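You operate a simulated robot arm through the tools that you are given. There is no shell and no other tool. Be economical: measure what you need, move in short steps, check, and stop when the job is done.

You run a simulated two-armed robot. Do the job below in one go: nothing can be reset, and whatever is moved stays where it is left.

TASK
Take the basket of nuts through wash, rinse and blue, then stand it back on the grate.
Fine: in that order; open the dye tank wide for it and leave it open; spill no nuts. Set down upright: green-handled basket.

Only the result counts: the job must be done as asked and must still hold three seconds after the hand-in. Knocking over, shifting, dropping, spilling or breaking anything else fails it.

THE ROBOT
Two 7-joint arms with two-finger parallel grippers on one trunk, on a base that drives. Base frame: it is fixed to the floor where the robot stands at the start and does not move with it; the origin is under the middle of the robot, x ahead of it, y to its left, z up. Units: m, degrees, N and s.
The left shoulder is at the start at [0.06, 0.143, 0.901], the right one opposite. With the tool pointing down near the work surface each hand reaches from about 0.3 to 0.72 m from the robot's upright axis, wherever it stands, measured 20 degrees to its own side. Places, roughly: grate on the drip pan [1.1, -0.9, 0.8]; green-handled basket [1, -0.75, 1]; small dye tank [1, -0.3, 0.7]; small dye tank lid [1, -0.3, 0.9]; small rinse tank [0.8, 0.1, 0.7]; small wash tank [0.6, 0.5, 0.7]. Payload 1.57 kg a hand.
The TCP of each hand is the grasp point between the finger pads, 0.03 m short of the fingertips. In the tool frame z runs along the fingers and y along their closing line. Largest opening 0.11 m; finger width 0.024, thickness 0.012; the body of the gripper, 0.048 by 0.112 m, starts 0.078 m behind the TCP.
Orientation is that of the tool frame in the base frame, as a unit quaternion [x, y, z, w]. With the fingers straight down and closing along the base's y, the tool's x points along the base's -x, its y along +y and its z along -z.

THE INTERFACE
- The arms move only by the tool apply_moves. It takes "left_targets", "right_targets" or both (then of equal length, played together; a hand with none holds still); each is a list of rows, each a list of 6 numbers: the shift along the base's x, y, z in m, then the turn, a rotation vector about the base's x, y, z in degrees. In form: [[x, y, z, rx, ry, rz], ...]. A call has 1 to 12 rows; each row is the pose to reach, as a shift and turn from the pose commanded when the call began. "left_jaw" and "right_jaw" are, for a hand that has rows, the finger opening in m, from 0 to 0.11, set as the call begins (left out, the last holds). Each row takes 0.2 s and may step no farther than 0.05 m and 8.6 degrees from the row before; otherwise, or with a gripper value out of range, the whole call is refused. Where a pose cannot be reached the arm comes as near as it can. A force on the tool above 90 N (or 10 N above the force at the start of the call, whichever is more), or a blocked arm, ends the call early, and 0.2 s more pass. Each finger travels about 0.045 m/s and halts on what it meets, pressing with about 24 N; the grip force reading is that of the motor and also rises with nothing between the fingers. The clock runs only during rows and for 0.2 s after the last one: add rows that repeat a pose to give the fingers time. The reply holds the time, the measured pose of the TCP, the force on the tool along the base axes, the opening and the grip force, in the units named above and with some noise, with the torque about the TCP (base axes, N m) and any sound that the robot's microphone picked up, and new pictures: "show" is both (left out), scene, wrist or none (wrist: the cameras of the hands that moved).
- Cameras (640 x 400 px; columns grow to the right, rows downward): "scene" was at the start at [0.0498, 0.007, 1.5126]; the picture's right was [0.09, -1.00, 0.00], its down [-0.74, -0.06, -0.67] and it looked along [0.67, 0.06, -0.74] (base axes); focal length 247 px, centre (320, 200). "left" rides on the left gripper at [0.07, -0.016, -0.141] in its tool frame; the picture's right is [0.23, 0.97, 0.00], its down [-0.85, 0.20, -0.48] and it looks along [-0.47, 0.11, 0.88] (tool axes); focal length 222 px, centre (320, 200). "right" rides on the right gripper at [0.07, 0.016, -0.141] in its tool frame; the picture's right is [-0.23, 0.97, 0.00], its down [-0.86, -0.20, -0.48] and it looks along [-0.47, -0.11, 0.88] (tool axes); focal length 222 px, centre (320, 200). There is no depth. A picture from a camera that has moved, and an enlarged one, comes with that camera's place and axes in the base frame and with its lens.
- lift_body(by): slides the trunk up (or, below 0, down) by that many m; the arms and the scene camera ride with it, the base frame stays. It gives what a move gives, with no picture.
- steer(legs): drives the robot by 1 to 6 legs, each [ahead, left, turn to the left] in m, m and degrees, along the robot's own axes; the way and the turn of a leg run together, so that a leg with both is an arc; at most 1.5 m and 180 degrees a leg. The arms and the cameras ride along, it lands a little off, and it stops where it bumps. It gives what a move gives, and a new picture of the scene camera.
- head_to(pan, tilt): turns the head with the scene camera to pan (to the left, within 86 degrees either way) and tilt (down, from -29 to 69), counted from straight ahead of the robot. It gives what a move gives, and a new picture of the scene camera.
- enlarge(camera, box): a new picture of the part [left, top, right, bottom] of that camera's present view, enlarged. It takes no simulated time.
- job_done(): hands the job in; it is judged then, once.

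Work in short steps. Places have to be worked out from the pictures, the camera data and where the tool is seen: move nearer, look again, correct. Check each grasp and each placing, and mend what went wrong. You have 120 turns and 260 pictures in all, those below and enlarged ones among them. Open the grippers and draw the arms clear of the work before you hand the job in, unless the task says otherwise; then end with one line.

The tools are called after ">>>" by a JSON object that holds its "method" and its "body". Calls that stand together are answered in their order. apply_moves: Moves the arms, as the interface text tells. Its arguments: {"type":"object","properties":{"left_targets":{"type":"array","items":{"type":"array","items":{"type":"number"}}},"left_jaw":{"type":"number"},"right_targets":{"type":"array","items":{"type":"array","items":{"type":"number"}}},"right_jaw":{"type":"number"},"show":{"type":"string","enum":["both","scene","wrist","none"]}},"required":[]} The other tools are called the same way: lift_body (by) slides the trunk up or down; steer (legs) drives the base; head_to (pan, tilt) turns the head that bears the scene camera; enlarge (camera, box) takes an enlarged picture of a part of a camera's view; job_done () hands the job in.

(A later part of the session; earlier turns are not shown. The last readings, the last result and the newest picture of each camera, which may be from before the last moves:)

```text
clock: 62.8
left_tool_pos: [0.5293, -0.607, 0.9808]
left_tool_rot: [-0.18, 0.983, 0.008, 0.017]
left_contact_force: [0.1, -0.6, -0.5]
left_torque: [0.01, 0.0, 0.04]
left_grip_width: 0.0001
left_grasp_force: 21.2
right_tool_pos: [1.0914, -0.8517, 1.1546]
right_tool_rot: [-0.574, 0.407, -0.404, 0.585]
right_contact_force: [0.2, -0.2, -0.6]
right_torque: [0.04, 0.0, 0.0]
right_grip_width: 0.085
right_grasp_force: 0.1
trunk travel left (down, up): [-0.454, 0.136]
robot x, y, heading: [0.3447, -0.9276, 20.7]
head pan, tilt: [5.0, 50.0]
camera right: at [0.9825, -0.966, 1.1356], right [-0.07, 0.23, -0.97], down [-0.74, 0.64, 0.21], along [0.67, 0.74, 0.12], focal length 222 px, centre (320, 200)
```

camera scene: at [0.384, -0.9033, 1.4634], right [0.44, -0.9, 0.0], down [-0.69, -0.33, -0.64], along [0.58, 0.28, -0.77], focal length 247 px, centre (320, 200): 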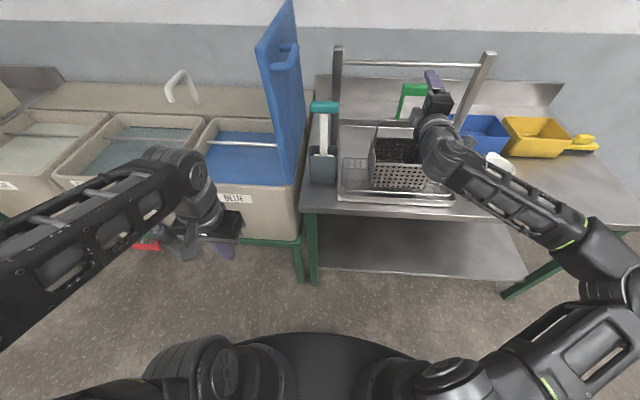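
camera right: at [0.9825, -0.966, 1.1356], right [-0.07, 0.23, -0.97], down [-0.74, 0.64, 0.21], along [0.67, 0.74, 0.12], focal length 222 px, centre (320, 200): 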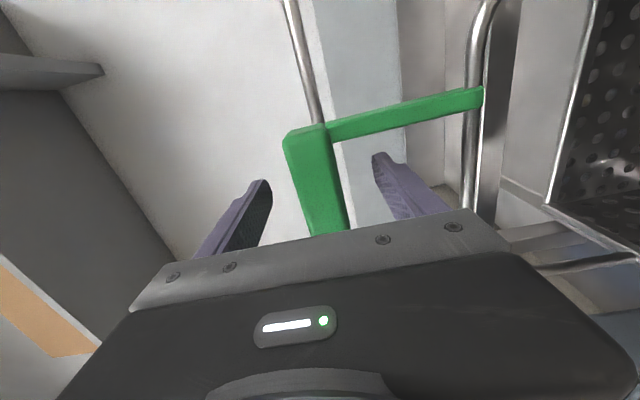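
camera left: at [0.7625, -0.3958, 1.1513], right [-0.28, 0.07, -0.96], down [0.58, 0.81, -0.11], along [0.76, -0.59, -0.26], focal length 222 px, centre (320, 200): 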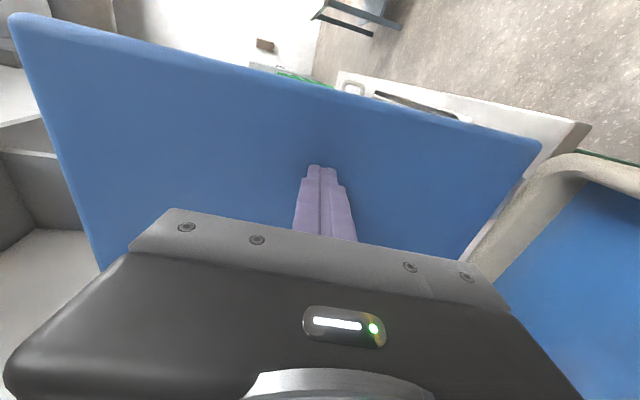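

The bar passes right through the grasp point at (320, 194) in the wrist view. I close the fingers.

>>> {"method": "apply_moves", "body": {"right_targets": [[0, 0, 0, 0, 0, 0], [0, 0, 0, 0, 0, 0], [0, 0, 0, 0, 0, 0], [0, 0, 0, 0, 0, 0], [0, 0, 0, 0, 0, 0], [0, 0, 0, 0, 0, 0], [0, 0, 0, 0, 0, 0], [0, 0, 0, 0, 0, 0]], "right_jaw": 0, "show": "both"}}

```text
clock: 64.6
left_tool_pos: [0.5302, -0.6071, 0.9817]
left_tool_rot: [-0.179, 0.984, 0.008, 0.017]
left_contact_force: [0.5, 0.0, -0.8]
left_torque: [0.01, -0.01, -0.01]
left_grip_width: 0.0
left_grasp_force: 21.4
right_tool_pos: [1.0905, -0.8519, 1.1538]
right_tool_rot: [-0.573, 0.408, -0.403, 0.585]
right_contact_force: [-0.4, -0.1, -7.7]
right_torque: [0.04, -0.13, -0.01]
right_grip_width: 0.0256
right_grasp_force: 24.2
trunk travel left (down, up): [-0.454, 0.136]
robot x, y, heading: [0.3449, -0.9271, 20.5]
head pan, tilt: [5.0, 50.0]
camera scene: at [0.385, -0.9032, 1.4634], right [0.44, -0.9, 0.0], down [-0.69, -0.33, -0.64], along [0.58, 0.28, -0.77], focal length 247 px, centre (320, 200)
camera right: at [0.9831, -0.9659, 1.135], right [-0.07, 0.23, -0.97], down [-0.74, 0.64, 0.21], along [0.67, 0.74, 0.12], focal length 222 px, centre (320, 200)
```

scene: 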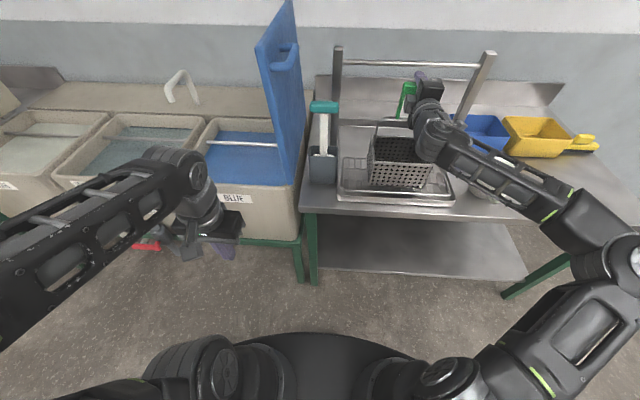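
right: 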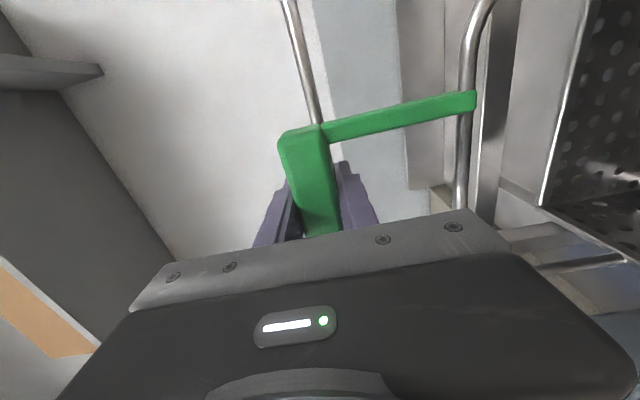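

Gripped at 0.0256. I lift gently with the trunk, 3 cm first.

>>> {"method": "lift_body", "body": {"by": 0.03}}

>>> {"method": "enlarge", "body": {"camera": "scene", "box": [320, 50, 520, 240]}}

```text
clock: 65.3
left_tool_pos: [0.5309, -0.6069, 1.0104]
left_tool_rot: [-0.18, 0.984, 0.009, 0.016]
left_contact_force: [-0.5, 0.4, 0.2]
left_torque: [-0.02, 0.02, -0.06]
left_grip_width: 0.0
left_grasp_force: 21.2
right_tool_pos: [1.0926, -0.8527, 1.1827]
right_tool_rot: [-0.574, 0.408, -0.404, 0.584]
right_contact_force: [0.9, 0.1, -9.0]
right_torque: [0.04, -0.15, -0.01]
right_grip_width: 0.0259
right_grasp_force: 24.3
trunk travel left (down, up): [-0.484, 0.106]
robot x, y, heading: [0.3412, -0.9271, 21.0]
head pan, tilt: [5.0, 50.0]
```

```text
2.11 times, centred on (420, 145) of scene
camera zoom: at [0.3852, -0.9031, 1.4934], right [0.44, -0.9, 0.0], down [-0.69, -0.33, -0.64], along [0.58, 0.28, -0.77], focal length 521 px, centre (110, 316)
```

zoom: 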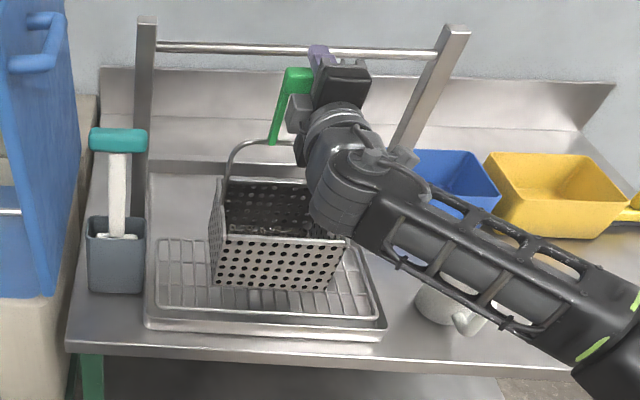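

The basket is up, level and hanging steadily at about 9 N. I raise the trunk fully, back out 0.3 m, then travel left in front of the tanks toward wash.

>>> {"method": "lift_body", "body": {"by": 0.1}}

>>> {"method": "steer", "body": {"legs": [[-0.32, 0, 0]]}}

>>> {"method": "head_to", "body": {"pan": 20, "tilt": 42}}

```text
clock: 66.7
left_tool_pos: [0.5303, -0.6066, 1.1121]
left_tool_rot: [-0.179, 0.984, 0.008, 0.017]
left_contact_force: [-0.1, -0.9, -0.4]
left_torque: [-0.03, 0.01, -0.01]
left_grip_width: 0.0
left_grasp_force: 21.1
right_tool_pos: [1.0927, -0.852, 1.2829]
right_tool_rot: [-0.574, 0.408, -0.403, 0.584]
right_contact_force: [-0.4, 0.0, -8.2]
right_torque: [0.06, -0.15, 0.04]
right_grip_width: 0.0259
right_grasp_force: 24.3
trunk travel left (down, up): [-0.584, 0.006]
robot x, y, heading: [0.3412, -0.927, 20.7]
head pan, tilt: [5.0, 50.0]
```

```text
clock: 68.8
left_tool_pos: [0.2318, -0.7213, 1.1111]
left_tool_rot: [-0.177, 0.984, 0.007, 0.017]
left_contact_force: [-0.4, -0.1, 0.0]
left_torque: [0.03, 0.0, 0.0]
left_grip_width: 0.0002
left_grasp_force: 21.6
right_tool_pos: [0.791, -0.9682, 1.2845]
right_tool_rot: [-0.572, 0.409, -0.405, 0.584]
right_contact_force: [-0.6, 0.9, -7.5]
right_torque: [0.03, -0.08, -0.02]
right_grip_width: 0.0258
right_grasp_force: 24.0
trunk travel left (down, up): [-0.584, 0.006]
robot x, y, heading: [0.0427, -1.0412, 20.6]
head pan, tilt: [5.0, 50.0]
camera scene: at [0.0848, -1.0166, 1.5934], right [0.43, -0.9, 0.0], down [-0.69, -0.33, -0.64], along [0.58, 0.28, -0.77], focal length 247 px, centre (320, 200)
```

scene: 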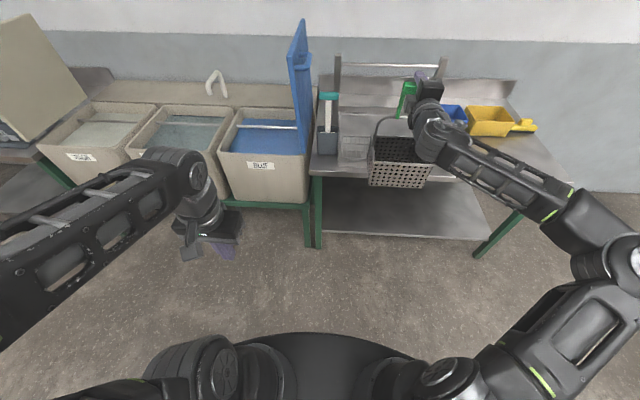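

```text
clock: 69.5
left_tool_pos: [0.2335, -0.7197, 1.1113]
left_tool_rot: [-0.177, 0.984, 0.008, 0.018]
left_contact_force: [-0.1, 0.6, 0.5]
left_torque: [0.0, -0.01, 0.03]
left_grip_width: 0.0
left_grasp_force: 21.1
right_tool_pos: [0.7923, -0.9687, 1.2825]
right_tool_rot: [-0.572, 0.409, -0.405, 0.584]
right_contact_force: [0.4, 0.5, -8.1]
right_torque: [0.1, -0.15, 0.02]
right_grip_width: 0.0257
right_grasp_force: 24.1
trunk travel left (down, up): [-0.584, 0.006]
robot x, y, heading: [0.0414, -1.0354, 20.3]
head pan, tilt: [20.0, 42.0]
camera scene: at [0.0801, -0.9951, 1.6046], right [0.65, -0.76, 0.0], down [-0.51, -0.43, -0.74], along [0.56, 0.48, -0.67], focal length 247 px, centre (320, 200)
```

scene: 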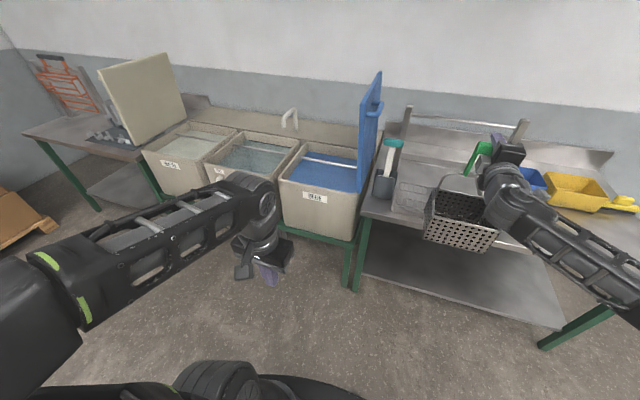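

The floor ahead is clear. The wash tank centre is about (0.62, 0.46), so I drive left 1.36 m.

>>> {"method": "steer", "body": {"legs": [[0, 0.7, 0.4], [0, 0.66, 0.3]]}}

>>> {"method": "head_to", "body": {"pan": -10, "tilt": 48}}

```text
clock: 76.7
left_tool_pos: [-0.2462, 0.5555, 1.111]
left_tool_rot: [-0.178, 0.984, 0.008, 0.017]
left_contact_force: [0.1, -0.5, 0.5]
left_torque: [-0.03, -0.02, -0.02]
left_grip_width: 0.0
left_grasp_force: 21.7
right_tool_pos: [0.3149, 0.3096, 1.2833]
right_tool_rot: [-0.574, 0.407, -0.405, 0.584]
right_contact_force: [-0.2, 0.2, -9.6]
right_torque: [0.06, -0.12, -0.01]
right_grip_width: 0.0258
right_grasp_force: 23.7
trunk travel left (down, up): [-0.584, 0.006]
robot x, y, heading: [-0.4322, 0.2355, 20.9]
head pan, tilt: [20.0, 42.0]
camera scene: at [-0.397, 0.2802, 1.6046], right [0.65, -0.76, 0.0], down [-0.51, -0.44, -0.74], along [0.56, 0.48, -0.67], focal length 247 px, centre (320, 200)
```

scene: 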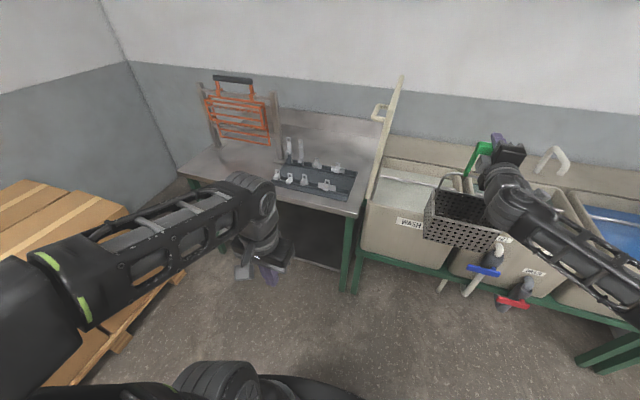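

```text
clock: 77.6
left_tool_pos: [-0.2454, 0.5553, 1.111]
left_tool_rot: [-0.179, 0.984, 0.008, 0.017]
left_contact_force: [-0.3, -0.8, 0.5]
left_torque: [0.0, -0.01, 0.01]
left_grip_width: 0.0001
left_grasp_force: 20.9
right_tool_pos: [0.3155, 0.3094, 1.2825]
right_tool_rot: [-0.574, 0.408, -0.404, 0.584]
right_contact_force: [-0.9, 0.5, -9.5]
right_torque: [0.05, -0.14, -0.03]
right_grip_width: 0.0256
right_grasp_force: 23.6
trunk travel left (down, up): [-0.584, 0.006]
robot x, y, heading: [-0.4322, 0.2335, 20.8]
head pan, tilt: [-10.0, 48.0]
camera scene: at [-0.3827, 0.2398, 1.5961], right [0.19, -0.98, 0.0], down [-0.73, -0.14, -0.67], along [0.66, 0.13, -0.74], focal length 247 px, centre (320, 200)
```

scene: 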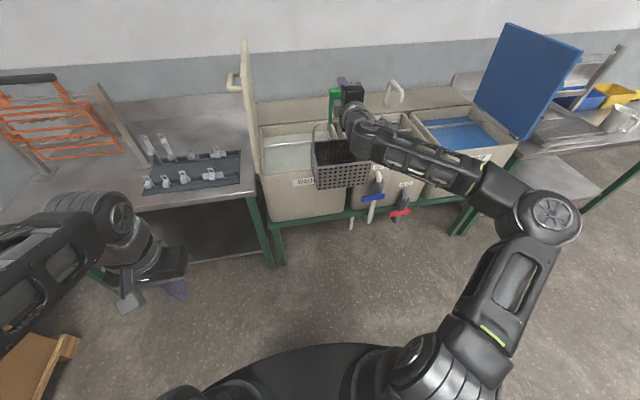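

Zooming on the wash tank to place its opening.

>>> {"method": "enlarge", "body": {"camera": "scene", "box": [235, 80, 435, 220]}}

```text
2.86 times, centred on (335, 150) of scene
camera zoom: at [-0.3827, 0.2398, 1.5961], right [0.19, -0.98, 0.0], down [-0.73, -0.14, -0.67], along [0.66, 0.13, -0.74], focal length 707 px, centre (277, 343)
```

zoom: 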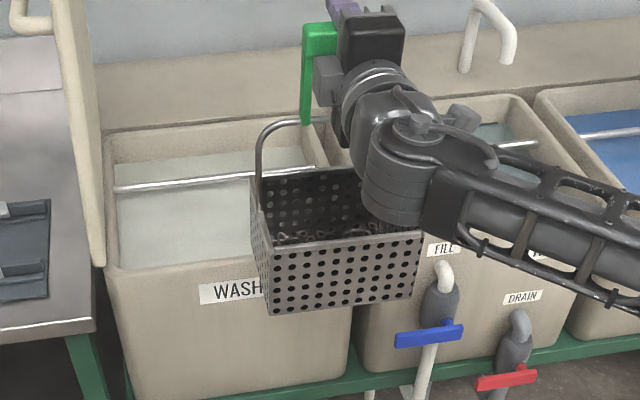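

The basket hangs centred under the hand (u≈-0.176, n≈0.405). The wash opening spans u -0.46 to -0.11, with a rod at n≈0.80, so I aim for u -0.283, n 0.69 in front of the rod. Driving left 0.107, then forward 0.285.

>>> {"method": "steer", "body": {"legs": [[0, 0.107, 0], [0.285, 0, 0]]}}

>>> {"method": "enlarge", "body": {"camera": "scene", "box": [200, 60, 420, 220]}}

>>> {"method": "enlarge", "body": {"camera": "right", "box": [0, 0, 640, 400]}}

```text
clock: 80.3
left_tool_pos: [-0.0169, 0.7536, 1.113]
left_tool_rot: [-0.179, 0.984, 0.009, 0.016]
left_contact_force: [0.4, 0.0, -0.2]
left_torque: [-0.01, 0.0, -0.03]
left_grip_width: 0.0
left_grasp_force: 21.5
right_tool_pos: [0.544, 0.5078, 1.2825]
right_tool_rot: [-0.574, 0.408, -0.404, 0.584]
right_contact_force: [0.7, 0.5, -7.8]
right_torque: [0.09, -0.19, -0.02]
right_grip_width: 0.0255
right_grasp_force: 24.7
trunk travel left (down, up): [-0.584, 0.006]
robot x, y, heading: [-0.2065, 0.4315, 20.7]
head pan, tilt: [-10.0, 48.0]
camera scene: at [-0.1543, 0.4392, 1.596], right [0.19, -0.98, 0.0], down [-0.73, -0.14, -0.67], along [0.66, 0.12, -0.74], focal length 247 px, centre (320, 200)
```

scene: 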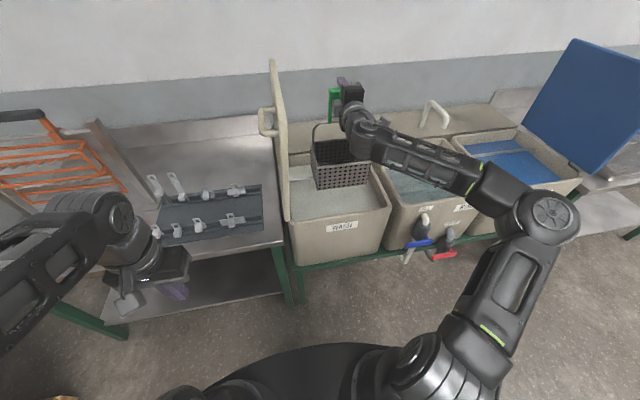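

```text
2.50 times, centred on (310, 140) of scene
camera zoom: at [-0.1543, 0.4392, 1.596], right [0.19, -0.98, 0.0], down [-0.73, -0.14, -0.67], along [0.66, 0.12, -0.74], focal length 618 px, centre (345, 350)
```

zoom: 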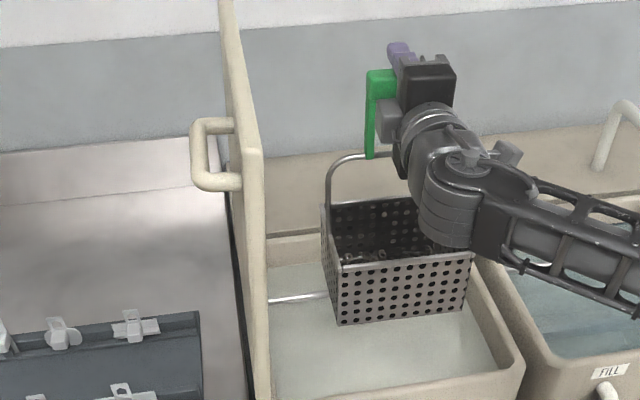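

```text
1.00 times, centred on (320, 200) of right (not enlarged: the box is as wide or as high as the picture)
camera zoom: at [0.4354, 0.3939, 1.2641], right [-0.07, 0.23, -0.97], down [-0.74, 0.64, 0.21], along [0.67, 0.73, 0.12], focal length 222 px, centre (320, 200)
```

zoom: 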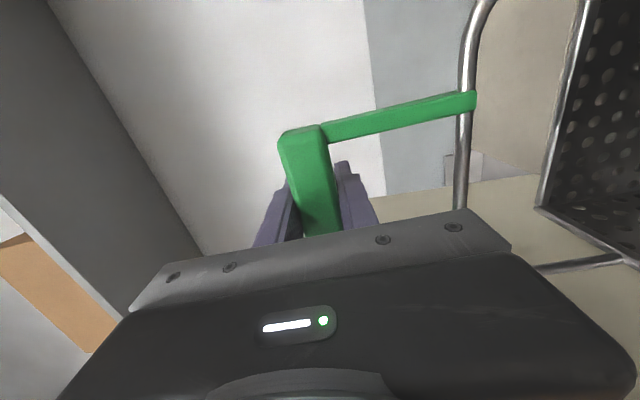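

Positioned at u -0.279, n 0.690, with about 3 cm margins to the rod behind and the front wall. I lower with the trunk in stages.

>>> {"method": "lift_body", "body": {"by": -0.13}}

>>> {"method": "enlarge", "body": {"camera": "scene", "box": [240, 60, 420, 240]}}

```text
clock: 81.9
left_tool_pos: [-0.0184, 0.7525, 0.9813]
left_tool_rot: [-0.179, 0.984, 0.009, 0.018]
left_contact_force: [0.9, 0.6, 0.3]
left_torque: [-0.02, 0.02, -0.03]
left_grip_width: 0.0
left_grasp_force: 21.6
right_tool_pos: [0.5427, 0.508, 1.1544]
right_tool_rot: [-0.573, 0.409, -0.404, 0.585]
right_contact_force: [-0.7, 0.3, -7.9]
right_torque: [0.01, -0.12, 0.0]
right_grip_width: 0.0255
right_grasp_force: 24.0
trunk travel left (down, up): [-0.454, 0.136]
robot x, y, heading: [-0.2091, 0.4354, 20.5]
head pan, tilt: [-10.0, 48.0]
```

```text
2.22 times, centred on (330, 150) of scene
camera zoom: at [-0.1558, 0.4387, 1.4662], right [0.19, -0.98, 0.0], down [-0.73, -0.14, -0.67], along [0.66, 0.12, -0.74], focal length 550 px, centre (298, 311)
```

zoom: 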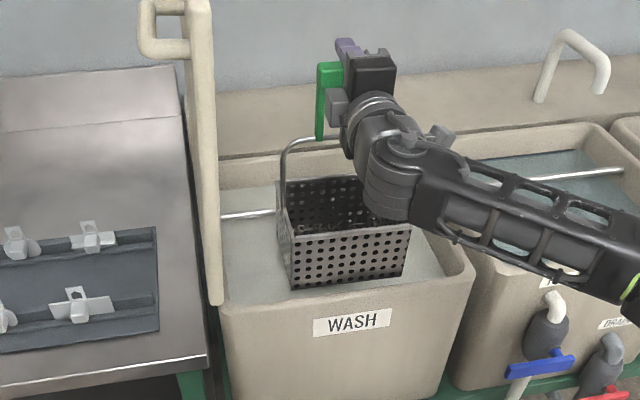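

The basket is entering between the rod and the front rim. I continue lowering.

>>> {"method": "lift_body", "body": {"by": -0.07}}

>>> {"method": "enlarge", "body": {"camera": "scene", "box": [240, 60, 420, 240]}}

```text
clock: 83.0
left_tool_pos: [-0.0175, 0.7537, 0.9108]
left_tool_rot: [-0.179, 0.984, 0.008, 0.017]
left_contact_force: [0.5, 0.4, -0.2]
left_torque: [0.01, -0.01, 0.0]
left_grip_width: 0.0
left_grasp_force: 21.4
right_tool_pos: [0.5429, 0.5076, 1.0833]
right_tool_rot: [-0.573, 0.408, -0.404, 0.585]
right_contact_force: [0.8, 0.1, -8.4]
right_torque: [0.05, -0.1, 0.0]
right_grip_width: 0.0259
right_grasp_force: 23.5
trunk travel left (down, up): [-0.384, 0.206]
robot x, y, heading: [-0.2007, 0.4359, 20.6]
head pan, tilt: [-10.0, 48.0]
```

```text
2.22 times, centred on (330, 150) of scene
camera zoom: at [-0.1559, 0.4387, 1.3962], right [0.19, -0.98, 0.0], down [-0.73, -0.14, -0.67], along [0.66, 0.12, -0.74], focal length 550 px, centre (298, 311)
```

zoom: 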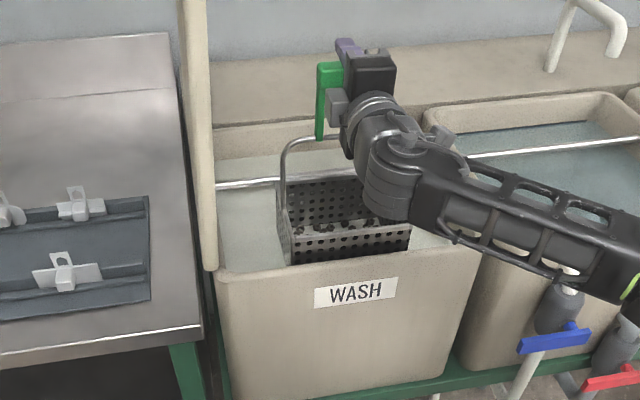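

The basket's bottom is in the liquid. I lower another 7 cm to submerge it, watching clearance between the wrist and the rim.

>>> {"method": "lift_body", "body": {"by": -0.045}}

>>> {"method": "enlarge", "body": {"camera": "scene", "box": [240, 60, 420, 240]}}

```text
clock: 83.9
left_tool_pos: [-0.0179, 0.7528, 0.8661]
left_tool_rot: [-0.178, 0.984, 0.008, 0.018]
left_contact_force: [0.6, 0.2, 0.3]
left_torque: [0.02, -0.01, -0.02]
left_grip_width: 0.0
left_grasp_force: 21.6
right_tool_pos: [0.5421, 0.5067, 1.0393]
right_tool_rot: [-0.574, 0.408, -0.404, 0.584]
right_contact_force: [-0.9, -0.4, -8.0]
right_torque: [0.04, -0.15, 0.03]
right_grip_width: 0.0258
right_grasp_force: 23.8
trunk travel left (down, up): [-0.339, 0.251]
robot x, y, heading: [-0.2072, 0.4328, 20.6]
head pan, tilt: [-10.0, 48.0]
```

```text
2.22 times, centred on (330, 150) of scene
camera zoom: at [-0.1559, 0.4387, 1.3511], right [0.19, -0.98, 0.0], down [-0.73, -0.14, -0.67], along [0.66, 0.12, -0.74], focal length 550 px, centre (298, 311)
```

zoom: 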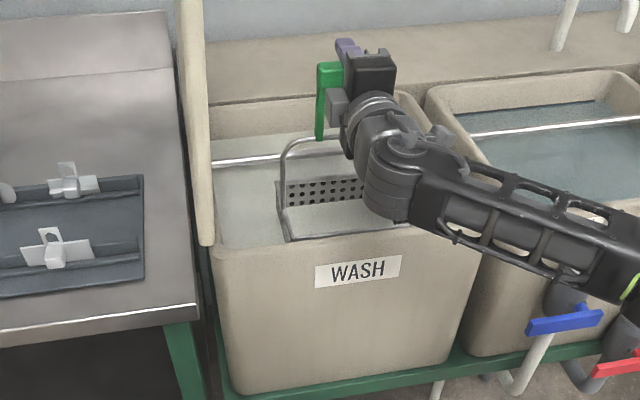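

Liquid covers most of the basket. I lower 4 cm more so it's under to the rim.

>>> {"method": "lift_body", "body": {"by": -0.04}}

>>> {"method": "enlarge", "body": {"camera": "scene", "box": [240, 60, 420, 240]}}

```text
clock: 84.7
left_tool_pos: [-0.0174, 0.753, 0.8258]
left_tool_rot: [-0.18, 0.984, 0.008, 0.018]
left_contact_force: [-0.4, 0.7, 0.1]
left_torque: [-0.01, 0.02, 0.02]
left_grip_width: 0.0002
left_grasp_force: 21.0
right_tool_pos: [0.5432, 0.5072, 0.998]
right_tool_rot: [-0.573, 0.408, -0.403, 0.585]
right_contact_force: [0.0, -0.2, -7.7]
right_torque: [0.04, -0.17, 0.04]
right_grip_width: 0.0259
right_grasp_force: 23.8
trunk travel left (down, up): [-0.299, 0.291]
robot x, y, heading: [-0.2059, 0.4373, 20.8]
head pan, tilt: [-10.0, 48.0]
```

```text
2.22 times, centred on (330, 150) of scene
camera zoom: at [-0.1559, 0.4387, 1.3111], right [0.19, -0.98, 0.0], down [-0.73, -0.14, -0.67], along [0.66, 0.12, -0.74], focal length 550 px, centre (298, 311)
```

zoom: 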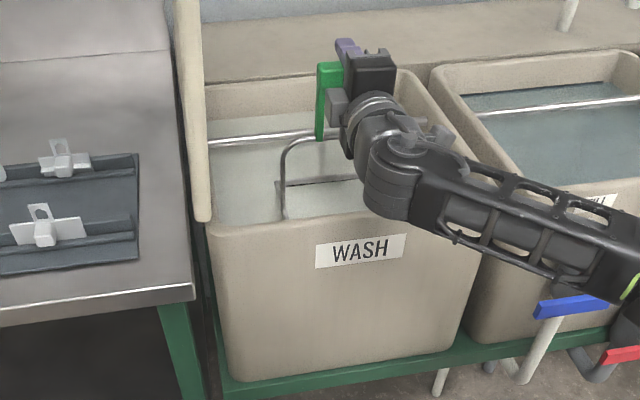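

The basket is submerged. I'll dwell about 2 s in the wash, then raise all the way.

>>> {"method": "apply_moves", "body": {"right_targets": [[0, 0, 0, 0, 0, 0], [0, 0, 0, 0, 0, 0], [0, 0, 0, 0, 0, 0], [0, 0, 0, 0, 0, 0], [0, 0, 0, 0, 0, 0], [0, 0, 0, 0, 0, 0], [0, 0, 0, 0, 0, 0], [0, 0, 0, 0, 0, 0], [0, 0, 0, 0, 0, 0], [0, 0, 0, 0, 0, 0]], "show": "none"}}

>>> {"method": "lift_body", "body": {"by": 0.285}}

>>> {"method": "enlarge", "body": {"camera": "scene", "box": [240, 60, 480, 240]}}

```text
clock: 86.9
left_tool_pos: [-0.0173, 0.7525, 0.8264]
left_tool_rot: [-0.179, 0.984, 0.009, 0.016]
left_contact_force: [-0.5, 0.4, 0.1]
left_torque: [-0.01, -0.02, 0.02]
left_grip_width: 0.0001
left_grasp_force: 20.5
right_tool_pos: [0.5417, 0.5081, 0.9981]
right_tool_rot: [-0.574, 0.409, -0.404, 0.583]
right_contact_force: [0.2, -0.2, -8.4]
right_torque: [0.06, -0.14, 0.01]
right_grip_width: 0.0257
right_grasp_force: 24.6
trunk travel left (down, up): [-0.299, 0.291]
robot x, y, heading: [-0.2094, 0.4336, 20.5]
head pan, tilt: [-10.0, 48.0]
```

```text
clock: 89.8
left_tool_pos: [-0.0173, 0.7537, 1.1105]
left_tool_rot: [-0.179, 0.984, 0.009, 0.017]
left_contact_force: [0.1, 0.1, 0.6]
left_torque: [0.0, 0.01, -0.03]
left_grip_width: 0.0
left_grasp_force: 21.4
right_tool_pos: [0.5437, 0.5077, 1.2828]
right_tool_rot: [-0.574, 0.408, -0.404, 0.584]
right_contact_force: [0.6, -0.2, -8.7]
right_torque: [0.05, -0.14, -0.01]
right_grip_width: 0.0258
right_grasp_force: 23.8
trunk travel left (down, up): [-0.584, 0.006]
robot x, y, heading: [-0.2065, 0.436, 20.6]
head pan, tilt: [-10.0, 48.0]
```

```text
2.22 times, centred on (360, 150) of scene
camera zoom: at [-0.1554, 0.4387, 1.596], right [0.19, -0.98, 0.0], down [-0.73, -0.14, -0.67], along [0.66, 0.12, -0.74], focal length 550 px, centre (231, 311)
```

zoom: 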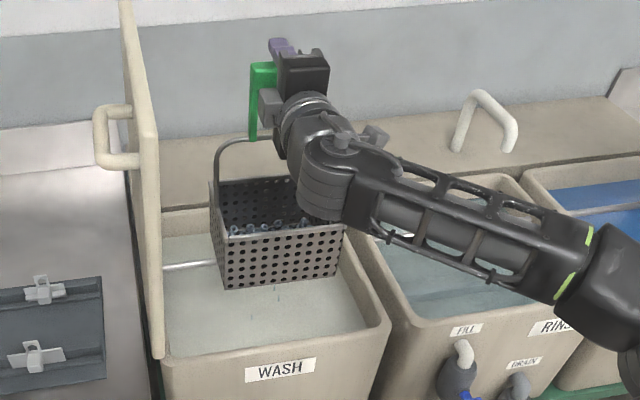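

The nuts are wet and the basket is clean out. The rinse centre is about 0.455 m to the right at the same depth, and the bottom clears the rims by about 9 cm, so I slide right.

>>> {"method": "steer", "body": {"legs": [[0, -0.455, 0.3]]}}

>>> {"method": "enlarge", "body": {"camera": "scene", "box": [220, 60, 460, 240]}}

```text
clock: 92.5
left_tool_pos: [0.1434, 0.3289, 1.1106]
left_tool_rot: [-0.179, 0.984, 0.008, 0.017]
left_contact_force: [0.2, 0.4, 0.1]
left_torque: [0.02, 0.02, 0.03]
left_grip_width: 0.0
left_grasp_force: 21.2
right_tool_pos: [0.7051, 0.0853, 1.2822]
right_tool_rot: [-0.574, 0.407, -0.404, 0.585]
right_contact_force: [0.3, 1.0, -8.4]
right_torque: [0.01, -0.19, 0.01]
right_grip_width: 0.0256
right_grasp_force: 23.6
trunk travel left (down, up): [-0.584, 0.006]
robot x, y, heading: [-0.0445, 0.0098, 21.0]
head pan, tilt: [-10.0, 48.0]
camera scene: at [0.0059, 0.0134, 1.5961], right [0.19, -0.98, 0.0], down [-0.73, -0.14, -0.67], along [0.66, 0.13, -0.74], focal length 247 px, centre (320, 200)
```

scene: 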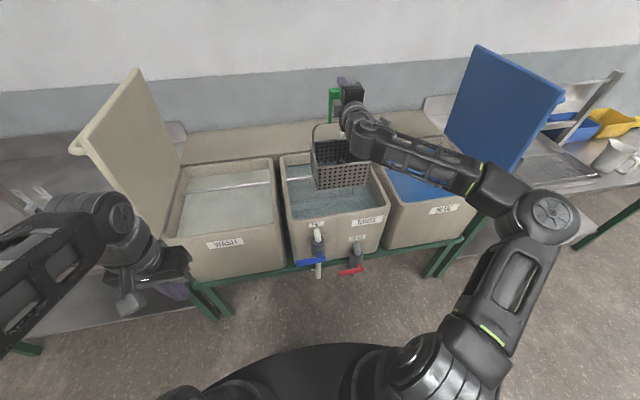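

```text
2.22 times, centred on (340, 150) of scene
camera zoom: at [0.0059, 0.0134, 1.5961], right [0.19, -0.98, 0.0], down [-0.73, -0.14, -0.67], along [0.66, 0.13, -0.74], focal length 550 px, centre (276, 311)
```

zoom: 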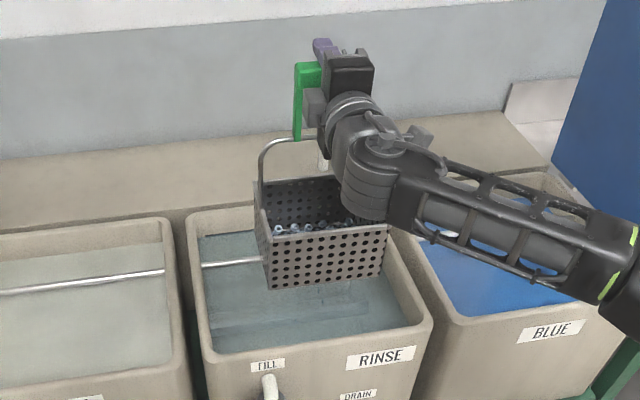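

The basket sits over rinse at u 0.173, n 0.689, with the spout and rod well behind it. I lower part way and check.

>>> {"method": "lift_body", "body": {"by": -0.17}}

>>> {"method": "enlarge", "body": {"camera": "scene", "box": [220, 60, 460, 240]}}

```text
clock: 94.4
left_tool_pos: [0.1426, 0.3288, 0.9424]
left_tool_rot: [-0.18, 0.984, 0.009, 0.017]
left_contact_force: [0.7, 0.4, -1.2]
left_torque: [-0.03, 0.01, 0.0]
left_grip_width: 0.0
left_grasp_force: 21.1
right_tool_pos: [0.7015, 0.0844, 1.1131]
right_tool_rot: [-0.574, 0.408, -0.402, 0.585]
right_contact_force: [-0.6, 0.0, -8.2]
right_torque: [0.08, -0.16, 0.02]
right_grip_width: 0.0259
right_grasp_force: 24.0
trunk travel left (down, up): [-0.414, 0.176]
robot x, y, heading: [-0.0483, 0.0111, 20.8]
head pan, tilt: [-10.0, 48.0]
```

```text
2.22 times, centred on (340, 150) of scene
camera zoom: at [0.0054, 0.0143, 1.4262], right [0.19, -0.98, 0.0], down [-0.73, -0.14, -0.67], along [0.66, 0.13, -0.74], focal length 550 px, centre (276, 311)
```

zoom: 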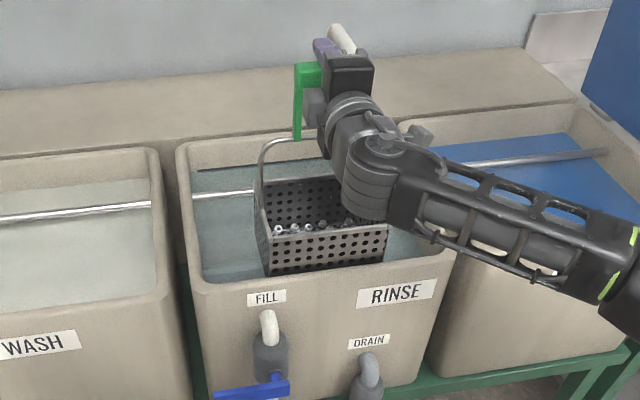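

Clear of the spout, forces steady. I lower to full depth and dwell.

>>> {"method": "lift_body", "body": {"by": -0.118}}

>>> {"method": "enlarge", "body": {"camera": "scene", "box": [220, 60, 460, 240]}}

```text
clock: 95.9
left_tool_pos: [0.1429, 0.3297, 0.8234]
left_tool_rot: [-0.18, 0.983, 0.008, 0.017]
left_contact_force: [0.2, 0.6, 0.1]
left_torque: [0.01, 0.04, -0.01]
left_grip_width: 0.0
left_grasp_force: 21.8
right_tool_pos: [0.7029, 0.0841, 0.9946]
right_tool_rot: [-0.574, 0.408, -0.403, 0.584]
right_contact_force: [0.6, 0.1, -7.5]
right_torque: [0.08, -0.1, -0.02]
right_grip_width: 0.0258
right_grasp_force: 23.8
trunk travel left (down, up): [-0.296, 0.294]
robot x, y, heading: [-0.0483, 0.0089, 21.0]
head pan, tilt: [-10.0, 48.0]
```

```text
2.22 times, centred on (340, 150) of scene
camera zoom: at [0.0053, 0.0143, 1.3082], right [0.19, -0.98, 0.0], down [-0.73, -0.14, -0.67], along [0.66, 0.13, -0.74], focal length 550 px, centre (276, 311)
```

zoom: 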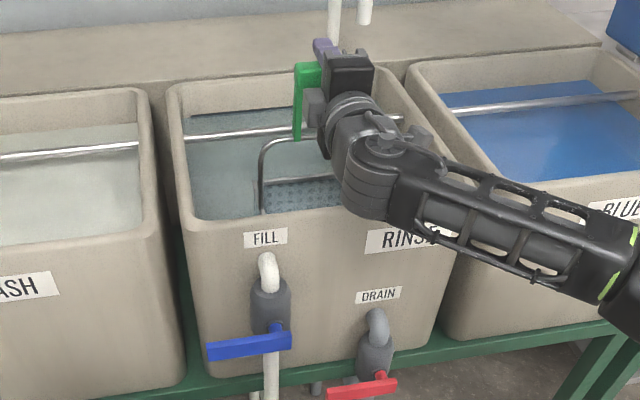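

The rim is just at the surface, so I go 2 cm deeper and dwell 2 s.

>>> {"method": "lift_body", "body": {"by": -0.02}}

>>> {"method": "apply_moves", "body": {"right_targets": [[0, 0, 0, 0, 0, 0], [0, 0, 0, 0, 0, 0], [0, 0, 0, 0, 0, 0], [0, 0, 0, 0, 0, 0], [0, 0, 0, 0, 0, 0], [0, 0, 0, 0, 0, 0], [0, 0, 0, 0, 0, 0], [0, 0, 0, 0, 0, 0], [0, 0, 0, 0, 0, 0], [0, 0, 0, 0, 0, 0]], "show": "scene"}}

>>> {"method": "enlarge", "body": {"camera": "scene", "box": [280, 70, 400, 160]}}

```text
clock: 96.6
left_tool_pos: [0.1418, 0.3295, 0.804]
left_tool_rot: [-0.179, 0.984, 0.008, 0.018]
left_contact_force: [0.1, 0.6, 0.5]
left_torque: [-0.02, -0.01, 0.02]
left_grip_width: 0.0
left_grasp_force: 21.5
right_tool_pos: [0.7033, 0.0857, 0.974]
right_tool_rot: [-0.574, 0.408, -0.403, 0.584]
right_contact_force: [0.1, -0.9, -7.8]
right_torque: [0.06, -0.13, -0.02]
right_grip_width: 0.0257
right_grasp_force: 24.1
trunk travel left (down, up): [-0.276, 0.314]
robot x, y, heading: [-0.0468, 0.0092, 20.8]
head pan, tilt: [-10.0, 48.0]
```

```text
clock: 98.8
left_tool_pos: [0.143, 0.3289, 0.8019]
left_tool_rot: [-0.18, 0.983, 0.008, 0.018]
left_contact_force: [-0.2, -0.1, -0.3]
left_torque: [0.02, 0.03, -0.02]
left_grip_width: 0.0001
left_grasp_force: 21.2
right_tool_pos: [0.7037, 0.0848, 0.9764]
right_tool_rot: [-0.575, 0.407, -0.403, 0.584]
right_contact_force: [-0.4, -0.6, -8.0]
right_torque: [0.05, -0.11, -0.01]
right_grip_width: 0.0257
right_grasp_force: 23.9
trunk travel left (down, up): [-0.276, 0.314]
robot x, y, heading: [-0.0504, 0.0088, 20.8]
head pan, tilt: [-10.0, 48.0]
camera scene: at [0.0054, 0.0143, 1.2881], right [0.19, -0.98, 0.0], down [-0.73, -0.14, -0.67], along [0.66, 0.13, -0.74], focal length 247 px, centre (320, 200)
```

scene: 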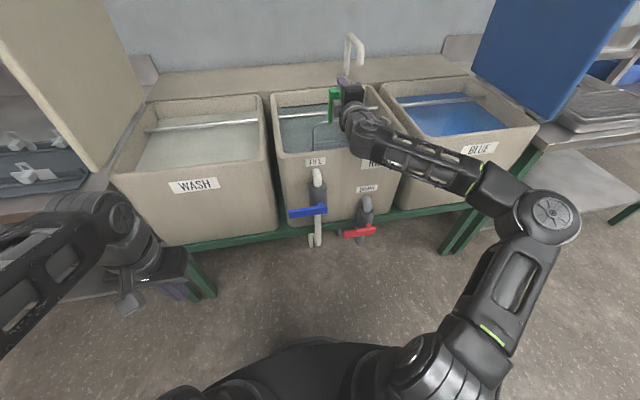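

```text
4.44 times, centred on (340, 115) of scene
camera zoom: at [0.0054, 0.0143, 1.2881], right [0.19, -0.98, 0.0], down [-0.73, -0.14, -0.67], along [0.66, 0.13, -0.74], focal length 1099 px, centre (231, 578)
```

zoom: 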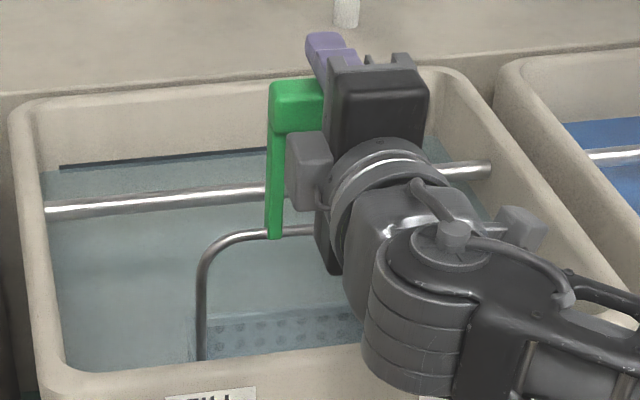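

Fully under. I raise the basket out.

>>> {"method": "lift_body", "body": {"by": 0.308}}

>>> {"method": "steer", "body": {"legs": [[0, -0.455, 0.2]]}}

>>> {"method": "enlarge", "body": {"camera": "scene", "box": [220, 60, 460, 240]}}

```text
clock: 101.9
left_tool_pos: [0.142, 0.3293, 1.1116]
left_tool_rot: [-0.18, 0.984, 0.008, 0.017]
left_contact_force: [0.3, -0.6, 0.0]
left_torque: [-0.01, 0.0, 0.0]
left_grip_width: 0.0001
left_grasp_force: 21.6
right_tool_pos: [0.704, 0.0847, 1.2838]
right_tool_rot: [-0.574, 0.408, -0.402, 0.585]
right_contact_force: [-0.3, 0.5, -7.3]
right_torque: [0.06, -0.17, -0.01]
right_grip_width: 0.0258
right_grasp_force: 24.3
trunk travel left (down, up): [-0.584, 0.006]
robot x, y, heading: [-0.0451, 0.0105, 20.9]
head pan, tilt: [-10.0, 48.0]
```

```text
clock: 104.6
left_tool_pos: [0.3035, -0.0909, 1.1111]
left_tool_rot: [-0.181, 0.983, 0.009, 0.016]
left_contact_force: [-0.1, 0.3, 0.4]
left_torque: [0.0, 0.01, 0.0]
left_grip_width: 0.0
left_grasp_force: 21.4
right_tool_pos: [0.8643, -0.3341, 1.2823]
right_tool_rot: [-0.574, 0.407, -0.403, 0.585]
right_contact_force: [0.7, 0.6, -7.1]
right_torque: [0.05, -0.12, 0.01]
right_grip_width: 0.026
right_grasp_force: 24.2
trunk travel left (down, up): [-0.584, 0.006]
robot x, y, heading: [0.1099, -0.4099, 21.0]
head pan, tilt: [-10.0, 48.0]
camera scene: at [0.1666, -0.407, 1.5961], right [0.19, -0.98, 0.0], down [-0.73, -0.14, -0.67], along [0.66, 0.13, -0.74], focal length 247 px, centre (320, 200)
```

scene: 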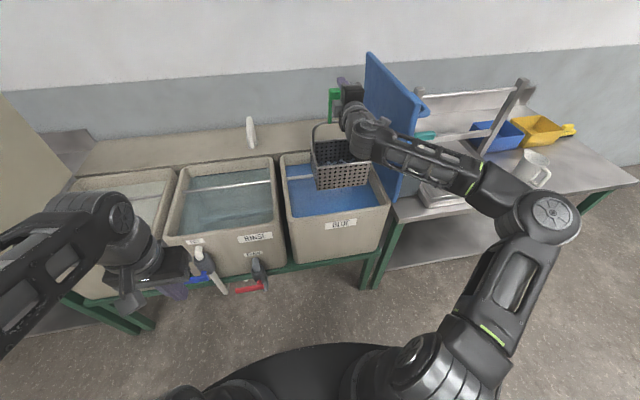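

```text
2.22 times, centred on (340, 150) of scene
camera zoom: at [0.1666, -0.407, 1.5961], right [0.19, -0.98, 0.0], down [-0.73, -0.14, -0.67], along [0.66, 0.13, -0.74], focal length 550 px, centre (276, 311)
```

zoom: 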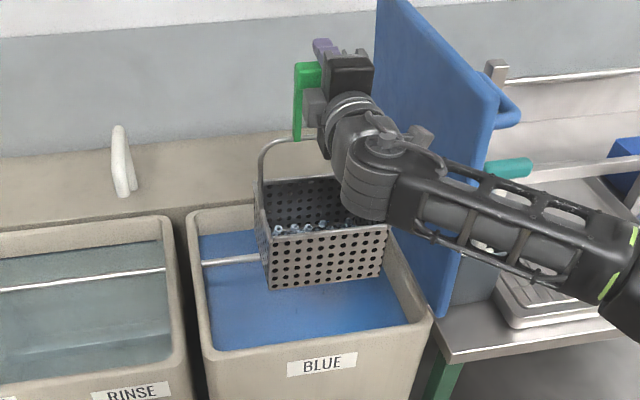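

Over the dye tank at u 0.622, n 0.687; the arm passes in front of the open lid. Lowering in two stages.

>>> {"method": "lift_body", "body": {"by": -0.17}}

>>> {"method": "enlarge", "body": {"camera": "scene", "box": [220, 60, 460, 240]}}

```text
clock: 106.5
left_tool_pos: [0.2982, -0.0909, 0.9423]
left_tool_rot: [-0.18, 0.983, 0.007, 0.018]
left_contact_force: [-0.3, 0.8, 0.8]
left_torque: [-0.02, 0.0, 0.0]
left_grip_width: 0.0001
left_grasp_force: 20.9
right_tool_pos: [0.856, -0.3322, 1.1324]
right_tool_rot: [-0.568, 0.398, -0.409, 0.593]
right_contact_force: [12.6, 6.4, 70.9]
right_torque: [-1.33, 2.12, 0.08]
right_grip_width: 0.0779
right_grasp_force: 23.8
trunk travel left (down, up): [-0.414, 0.176]
robot x, y, heading: [0.1158, -0.4121, 21.0]
head pan, tilt: [-10.0, 48.0]
```

```text
2.22 times, centred on (340, 150) of scene
camera zoom: at [0.1597, -0.4057, 1.4269], right [0.19, -0.98, 0.0], down [-0.73, -0.14, -0.67], along [0.66, 0.13, -0.74], focal length 550 px, centre (276, 311)
```

zoom: 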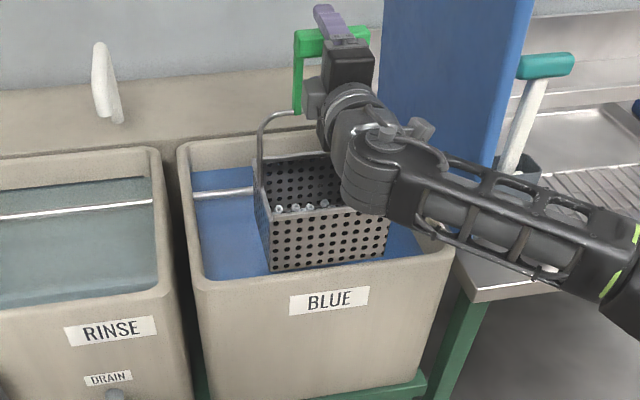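

The basket met something, likely the front rim since this tank sits a bit further back: 71 N, fingers pushed to 0.078. I raise in small steps so the fingers close on the bar again.

>>> {"method": "lift_body", "body": {"by": 0.02}}

>>> {"method": "enlarge", "body": {"camera": "right", "box": [160, 0, 640, 300]}}

>>> {"method": "enlarge", "body": {"camera": "scene", "box": [280, 60, 400, 200]}}

```text
clock: 107.2
left_tool_pos: [0.2993, -0.0893, 0.9626]
left_tool_rot: [-0.18, 0.983, 0.007, 0.018]
left_contact_force: [-0.1, -0.6, -0.2]
left_torque: [-0.01, 0.0, -0.04]
left_grip_width: 0.0
left_grasp_force: 21.0
right_tool_pos: [0.8591, -0.3316, 1.1432]
right_tool_rot: [-0.57, 0.401, -0.405, 0.591]
right_contact_force: [7.5, 8.0, 47.9]
right_torque: [-1.09, 1.17, 0.41]
right_grip_width: 0.0531
right_grasp_force: 24.4
trunk travel left (down, up): [-0.434, 0.156]
robot x, y, heading: [0.1122, -0.4118, 21.0]
head pan, tilt: [-10.0, 48.0]
```

```text
1.33 times, centred on (400, 150) of right
camera zoom: at [0.7514, -0.4467, 1.1223], right [-0.06, 0.23, -0.97], down [-0.75, 0.63, 0.2], along [0.66, 0.74, 0.14], focal length 296 px, centre (213, 267)
```

zoom: 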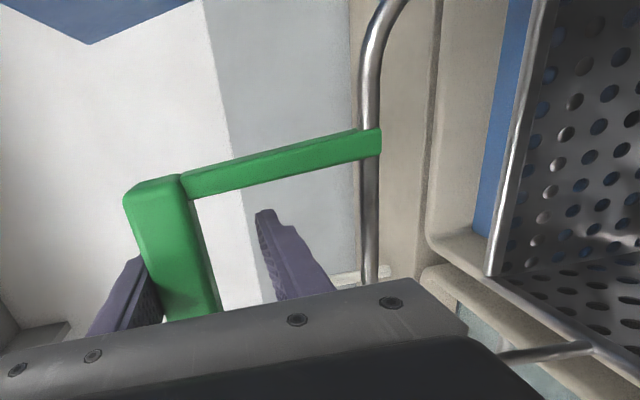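

```text
2.86 times, centred on (340, 130) of scene
camera zoom: at [0.1613, -0.4052, 1.4464], right [0.19, -0.98, 0.0], down [-0.73, -0.14, -0.67], along [0.66, 0.13, -0.74], focal length 707 px, centre (263, 400)
```

zoom: 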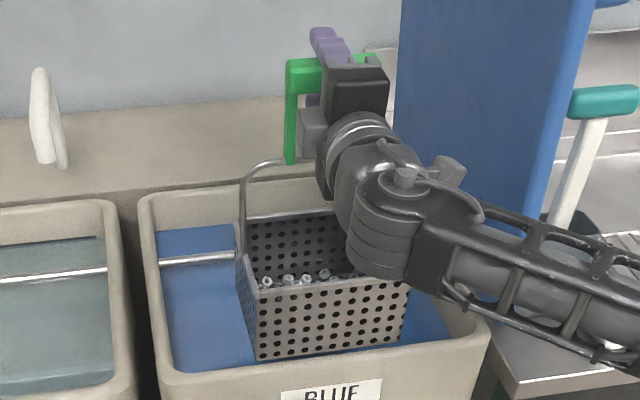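

As expected, the bar sits against the upper finger and the fingers are closing as I rise. I lift another 2 cm.

>>> {"method": "lift_body", "body": {"by": 0.02}}

>>> {"method": "apply_moves", "body": {"right_targets": [[0, 0, 0, 0, 0, 0], [0, 0, 0, 0, 0, 0], [0, 0, 0, 0, 0, 0]], "show": "wrist"}}

```text
clock: 107.8
left_tool_pos: [0.2999, -0.09, 0.9815]
left_tool_rot: [-0.182, 0.983, 0.008, 0.018]
left_contact_force: [0.1, -0.2, -0.4]
left_torque: [0.02, -0.01, 0.01]
left_grip_width: 0.0
left_grasp_force: 20.9
right_tool_pos: [0.8594, -0.332, 1.1549]
right_tool_rot: [-0.574, 0.405, -0.403, 0.587]
right_contact_force: [3.2, 10.5, 25.4]
right_torque: [-0.76, 0.34, -0.01]
right_grip_width: 0.026
right_grasp_force: 23.8
trunk travel left (down, up): [-0.454, 0.136]
robot x, y, heading: [0.1164, -0.4098, 21.2]
head pan, tilt: [-10.0, 48.0]
```

```text
clock: 108.6
left_tool_pos: [0.2993, -0.0904, 0.9818]
left_tool_rot: [-0.181, 0.983, 0.007, 0.018]
left_contact_force: [0.9, 0.7, 0.1]
left_torque: [-0.04, 0.01, 0.05]
left_grip_width: 0.0
left_grasp_force: 21.0
right_tool_pos: [0.862, -0.3319, 1.1558]
right_tool_rot: [-0.574, 0.405, -0.404, 0.586]
right_contact_force: [2.9, 10.0, 23.6]
right_torque: [-0.67, 0.4, -0.04]
right_grip_width: 0.0259
right_grasp_force: 24.1
trunk travel left (down, up): [-0.454, 0.136]
robot x, y, heading: [0.1153, -0.4126, 21.1]
head pan, tilt: [-10.0, 48.0]
camera right: at [0.7536, -0.4473, 1.1372], right [-0.07, 0.23, -0.97], down [-0.75, 0.63, 0.2], along [0.66, 0.74, 0.13], focal length 222 px, centre (320, 200)
```

right: 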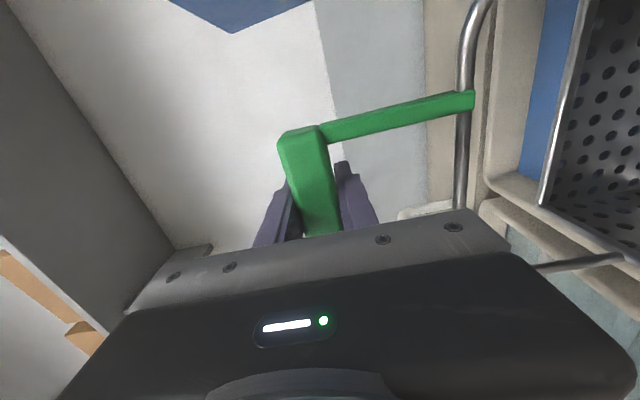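

Regripped at 0.0259. I raise 4 cm to be free, then look closely at what the basket caught on.

>>> {"method": "lift_body", "body": {"by": 0.04}}

>>> {"method": "head_to", "body": {"pan": -8, "tilt": 50}}

>>> {"method": "enlarge", "body": {"camera": "scene", "box": [270, 70, 410, 190]}}

>>> {"method": "enlarge", "body": {"camera": "right", "box": [320, 0, 640, 220]}}

```text
clock: 109.5
left_tool_pos: [0.3025, -0.0904, 1.0213]
left_tool_rot: [-0.18, 0.983, 0.009, 0.017]
left_contact_force: [0.0, -0.8, 0.5]
left_torque: [0.02, -0.03, 0.02]
left_grip_width: 0.0
left_grasp_force: 21.1
right_tool_pos: [0.8638, -0.3352, 1.19]
right_tool_rot: [-0.575, 0.408, -0.402, 0.584]
right_contact_force: [0.3, -0.6, -8.1]
right_torque: [0.07, -0.11, 0.0]
right_grip_width: 0.0258
right_grasp_force: 24.0
trunk travel left (down, up): [-0.494, 0.096]
robot x, y, heading: [0.1113, -0.4108, 20.8]
head pan, tilt: [-10.0, 48.0]
```

```text
clock: 110.1
left_tool_pos: [0.3021, -0.0914, 1.0201]
left_tool_rot: [-0.181, 0.983, 0.008, 0.017]
left_contact_force: [-0.3, 0.5, 0.6]
left_torque: [0.04, 0.01, 0.01]
left_grip_width: 0.0
left_grasp_force: 21.2
right_tool_pos: [0.8638, -0.3346, 1.1922]
right_tool_rot: [-0.574, 0.408, -0.402, 0.584]
right_contact_force: [-0.4, -0.7, -8.8]
right_torque: [0.09, -0.14, 0.0]
right_grip_width: 0.0259
right_grasp_force: 24.0
trunk travel left (down, up): [-0.494, 0.096]
robot x, y, heading: [0.118, -0.4114, 21.0]
head pan, tilt: [-8.0, 50.0]
camera scene: at [0.1638, -0.4038, 1.5034], right [0.22, -0.97, 0.0], down [-0.75, -0.17, -0.64], along [0.63, 0.14, -0.77], focal length 247 px, centre (320, 200)
```

scene: 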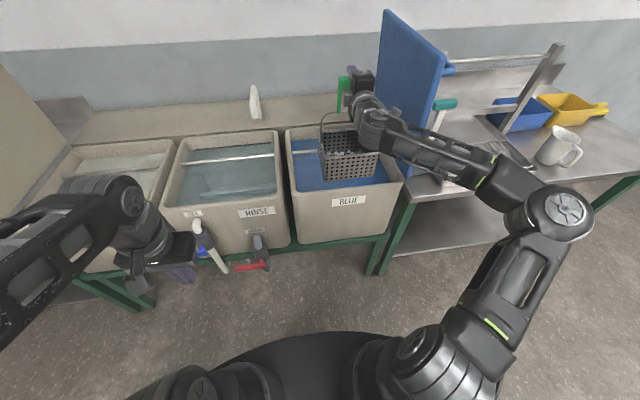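

```text
3.33 times, centred on (340, 130) of scene
camera zoom: at [0.1638, -0.4038, 1.5034], right [0.22, -0.97, 0.0], down [-0.75, -0.17, -0.64], along [0.63, 0.14, -0.77], focal length 825 px, centre (253, 433)
```

zoom: 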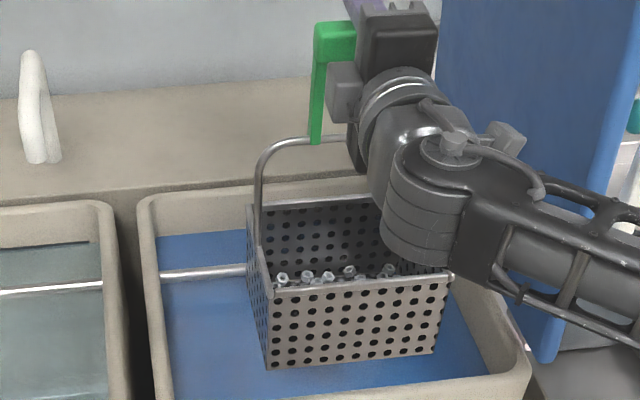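

```text
1.82 times, centred on (480, 110) of right
camera zoom: at [0.7564, -0.4486, 1.1742], right [-0.08, 0.23, -0.97], down [-0.74, 0.63, 0.21], along [0.66, 0.74, 0.12], focal length 404 px, centre (29, 364)
```

zoom: 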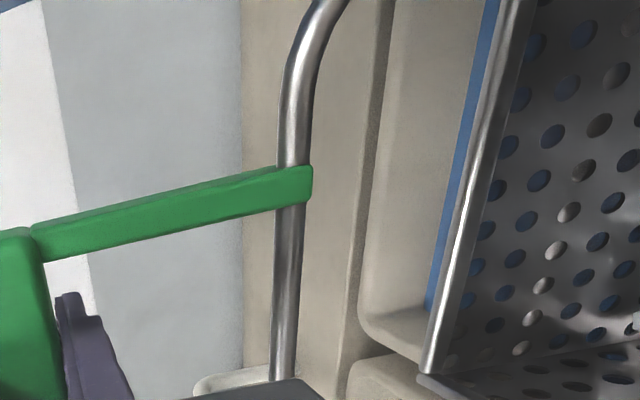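

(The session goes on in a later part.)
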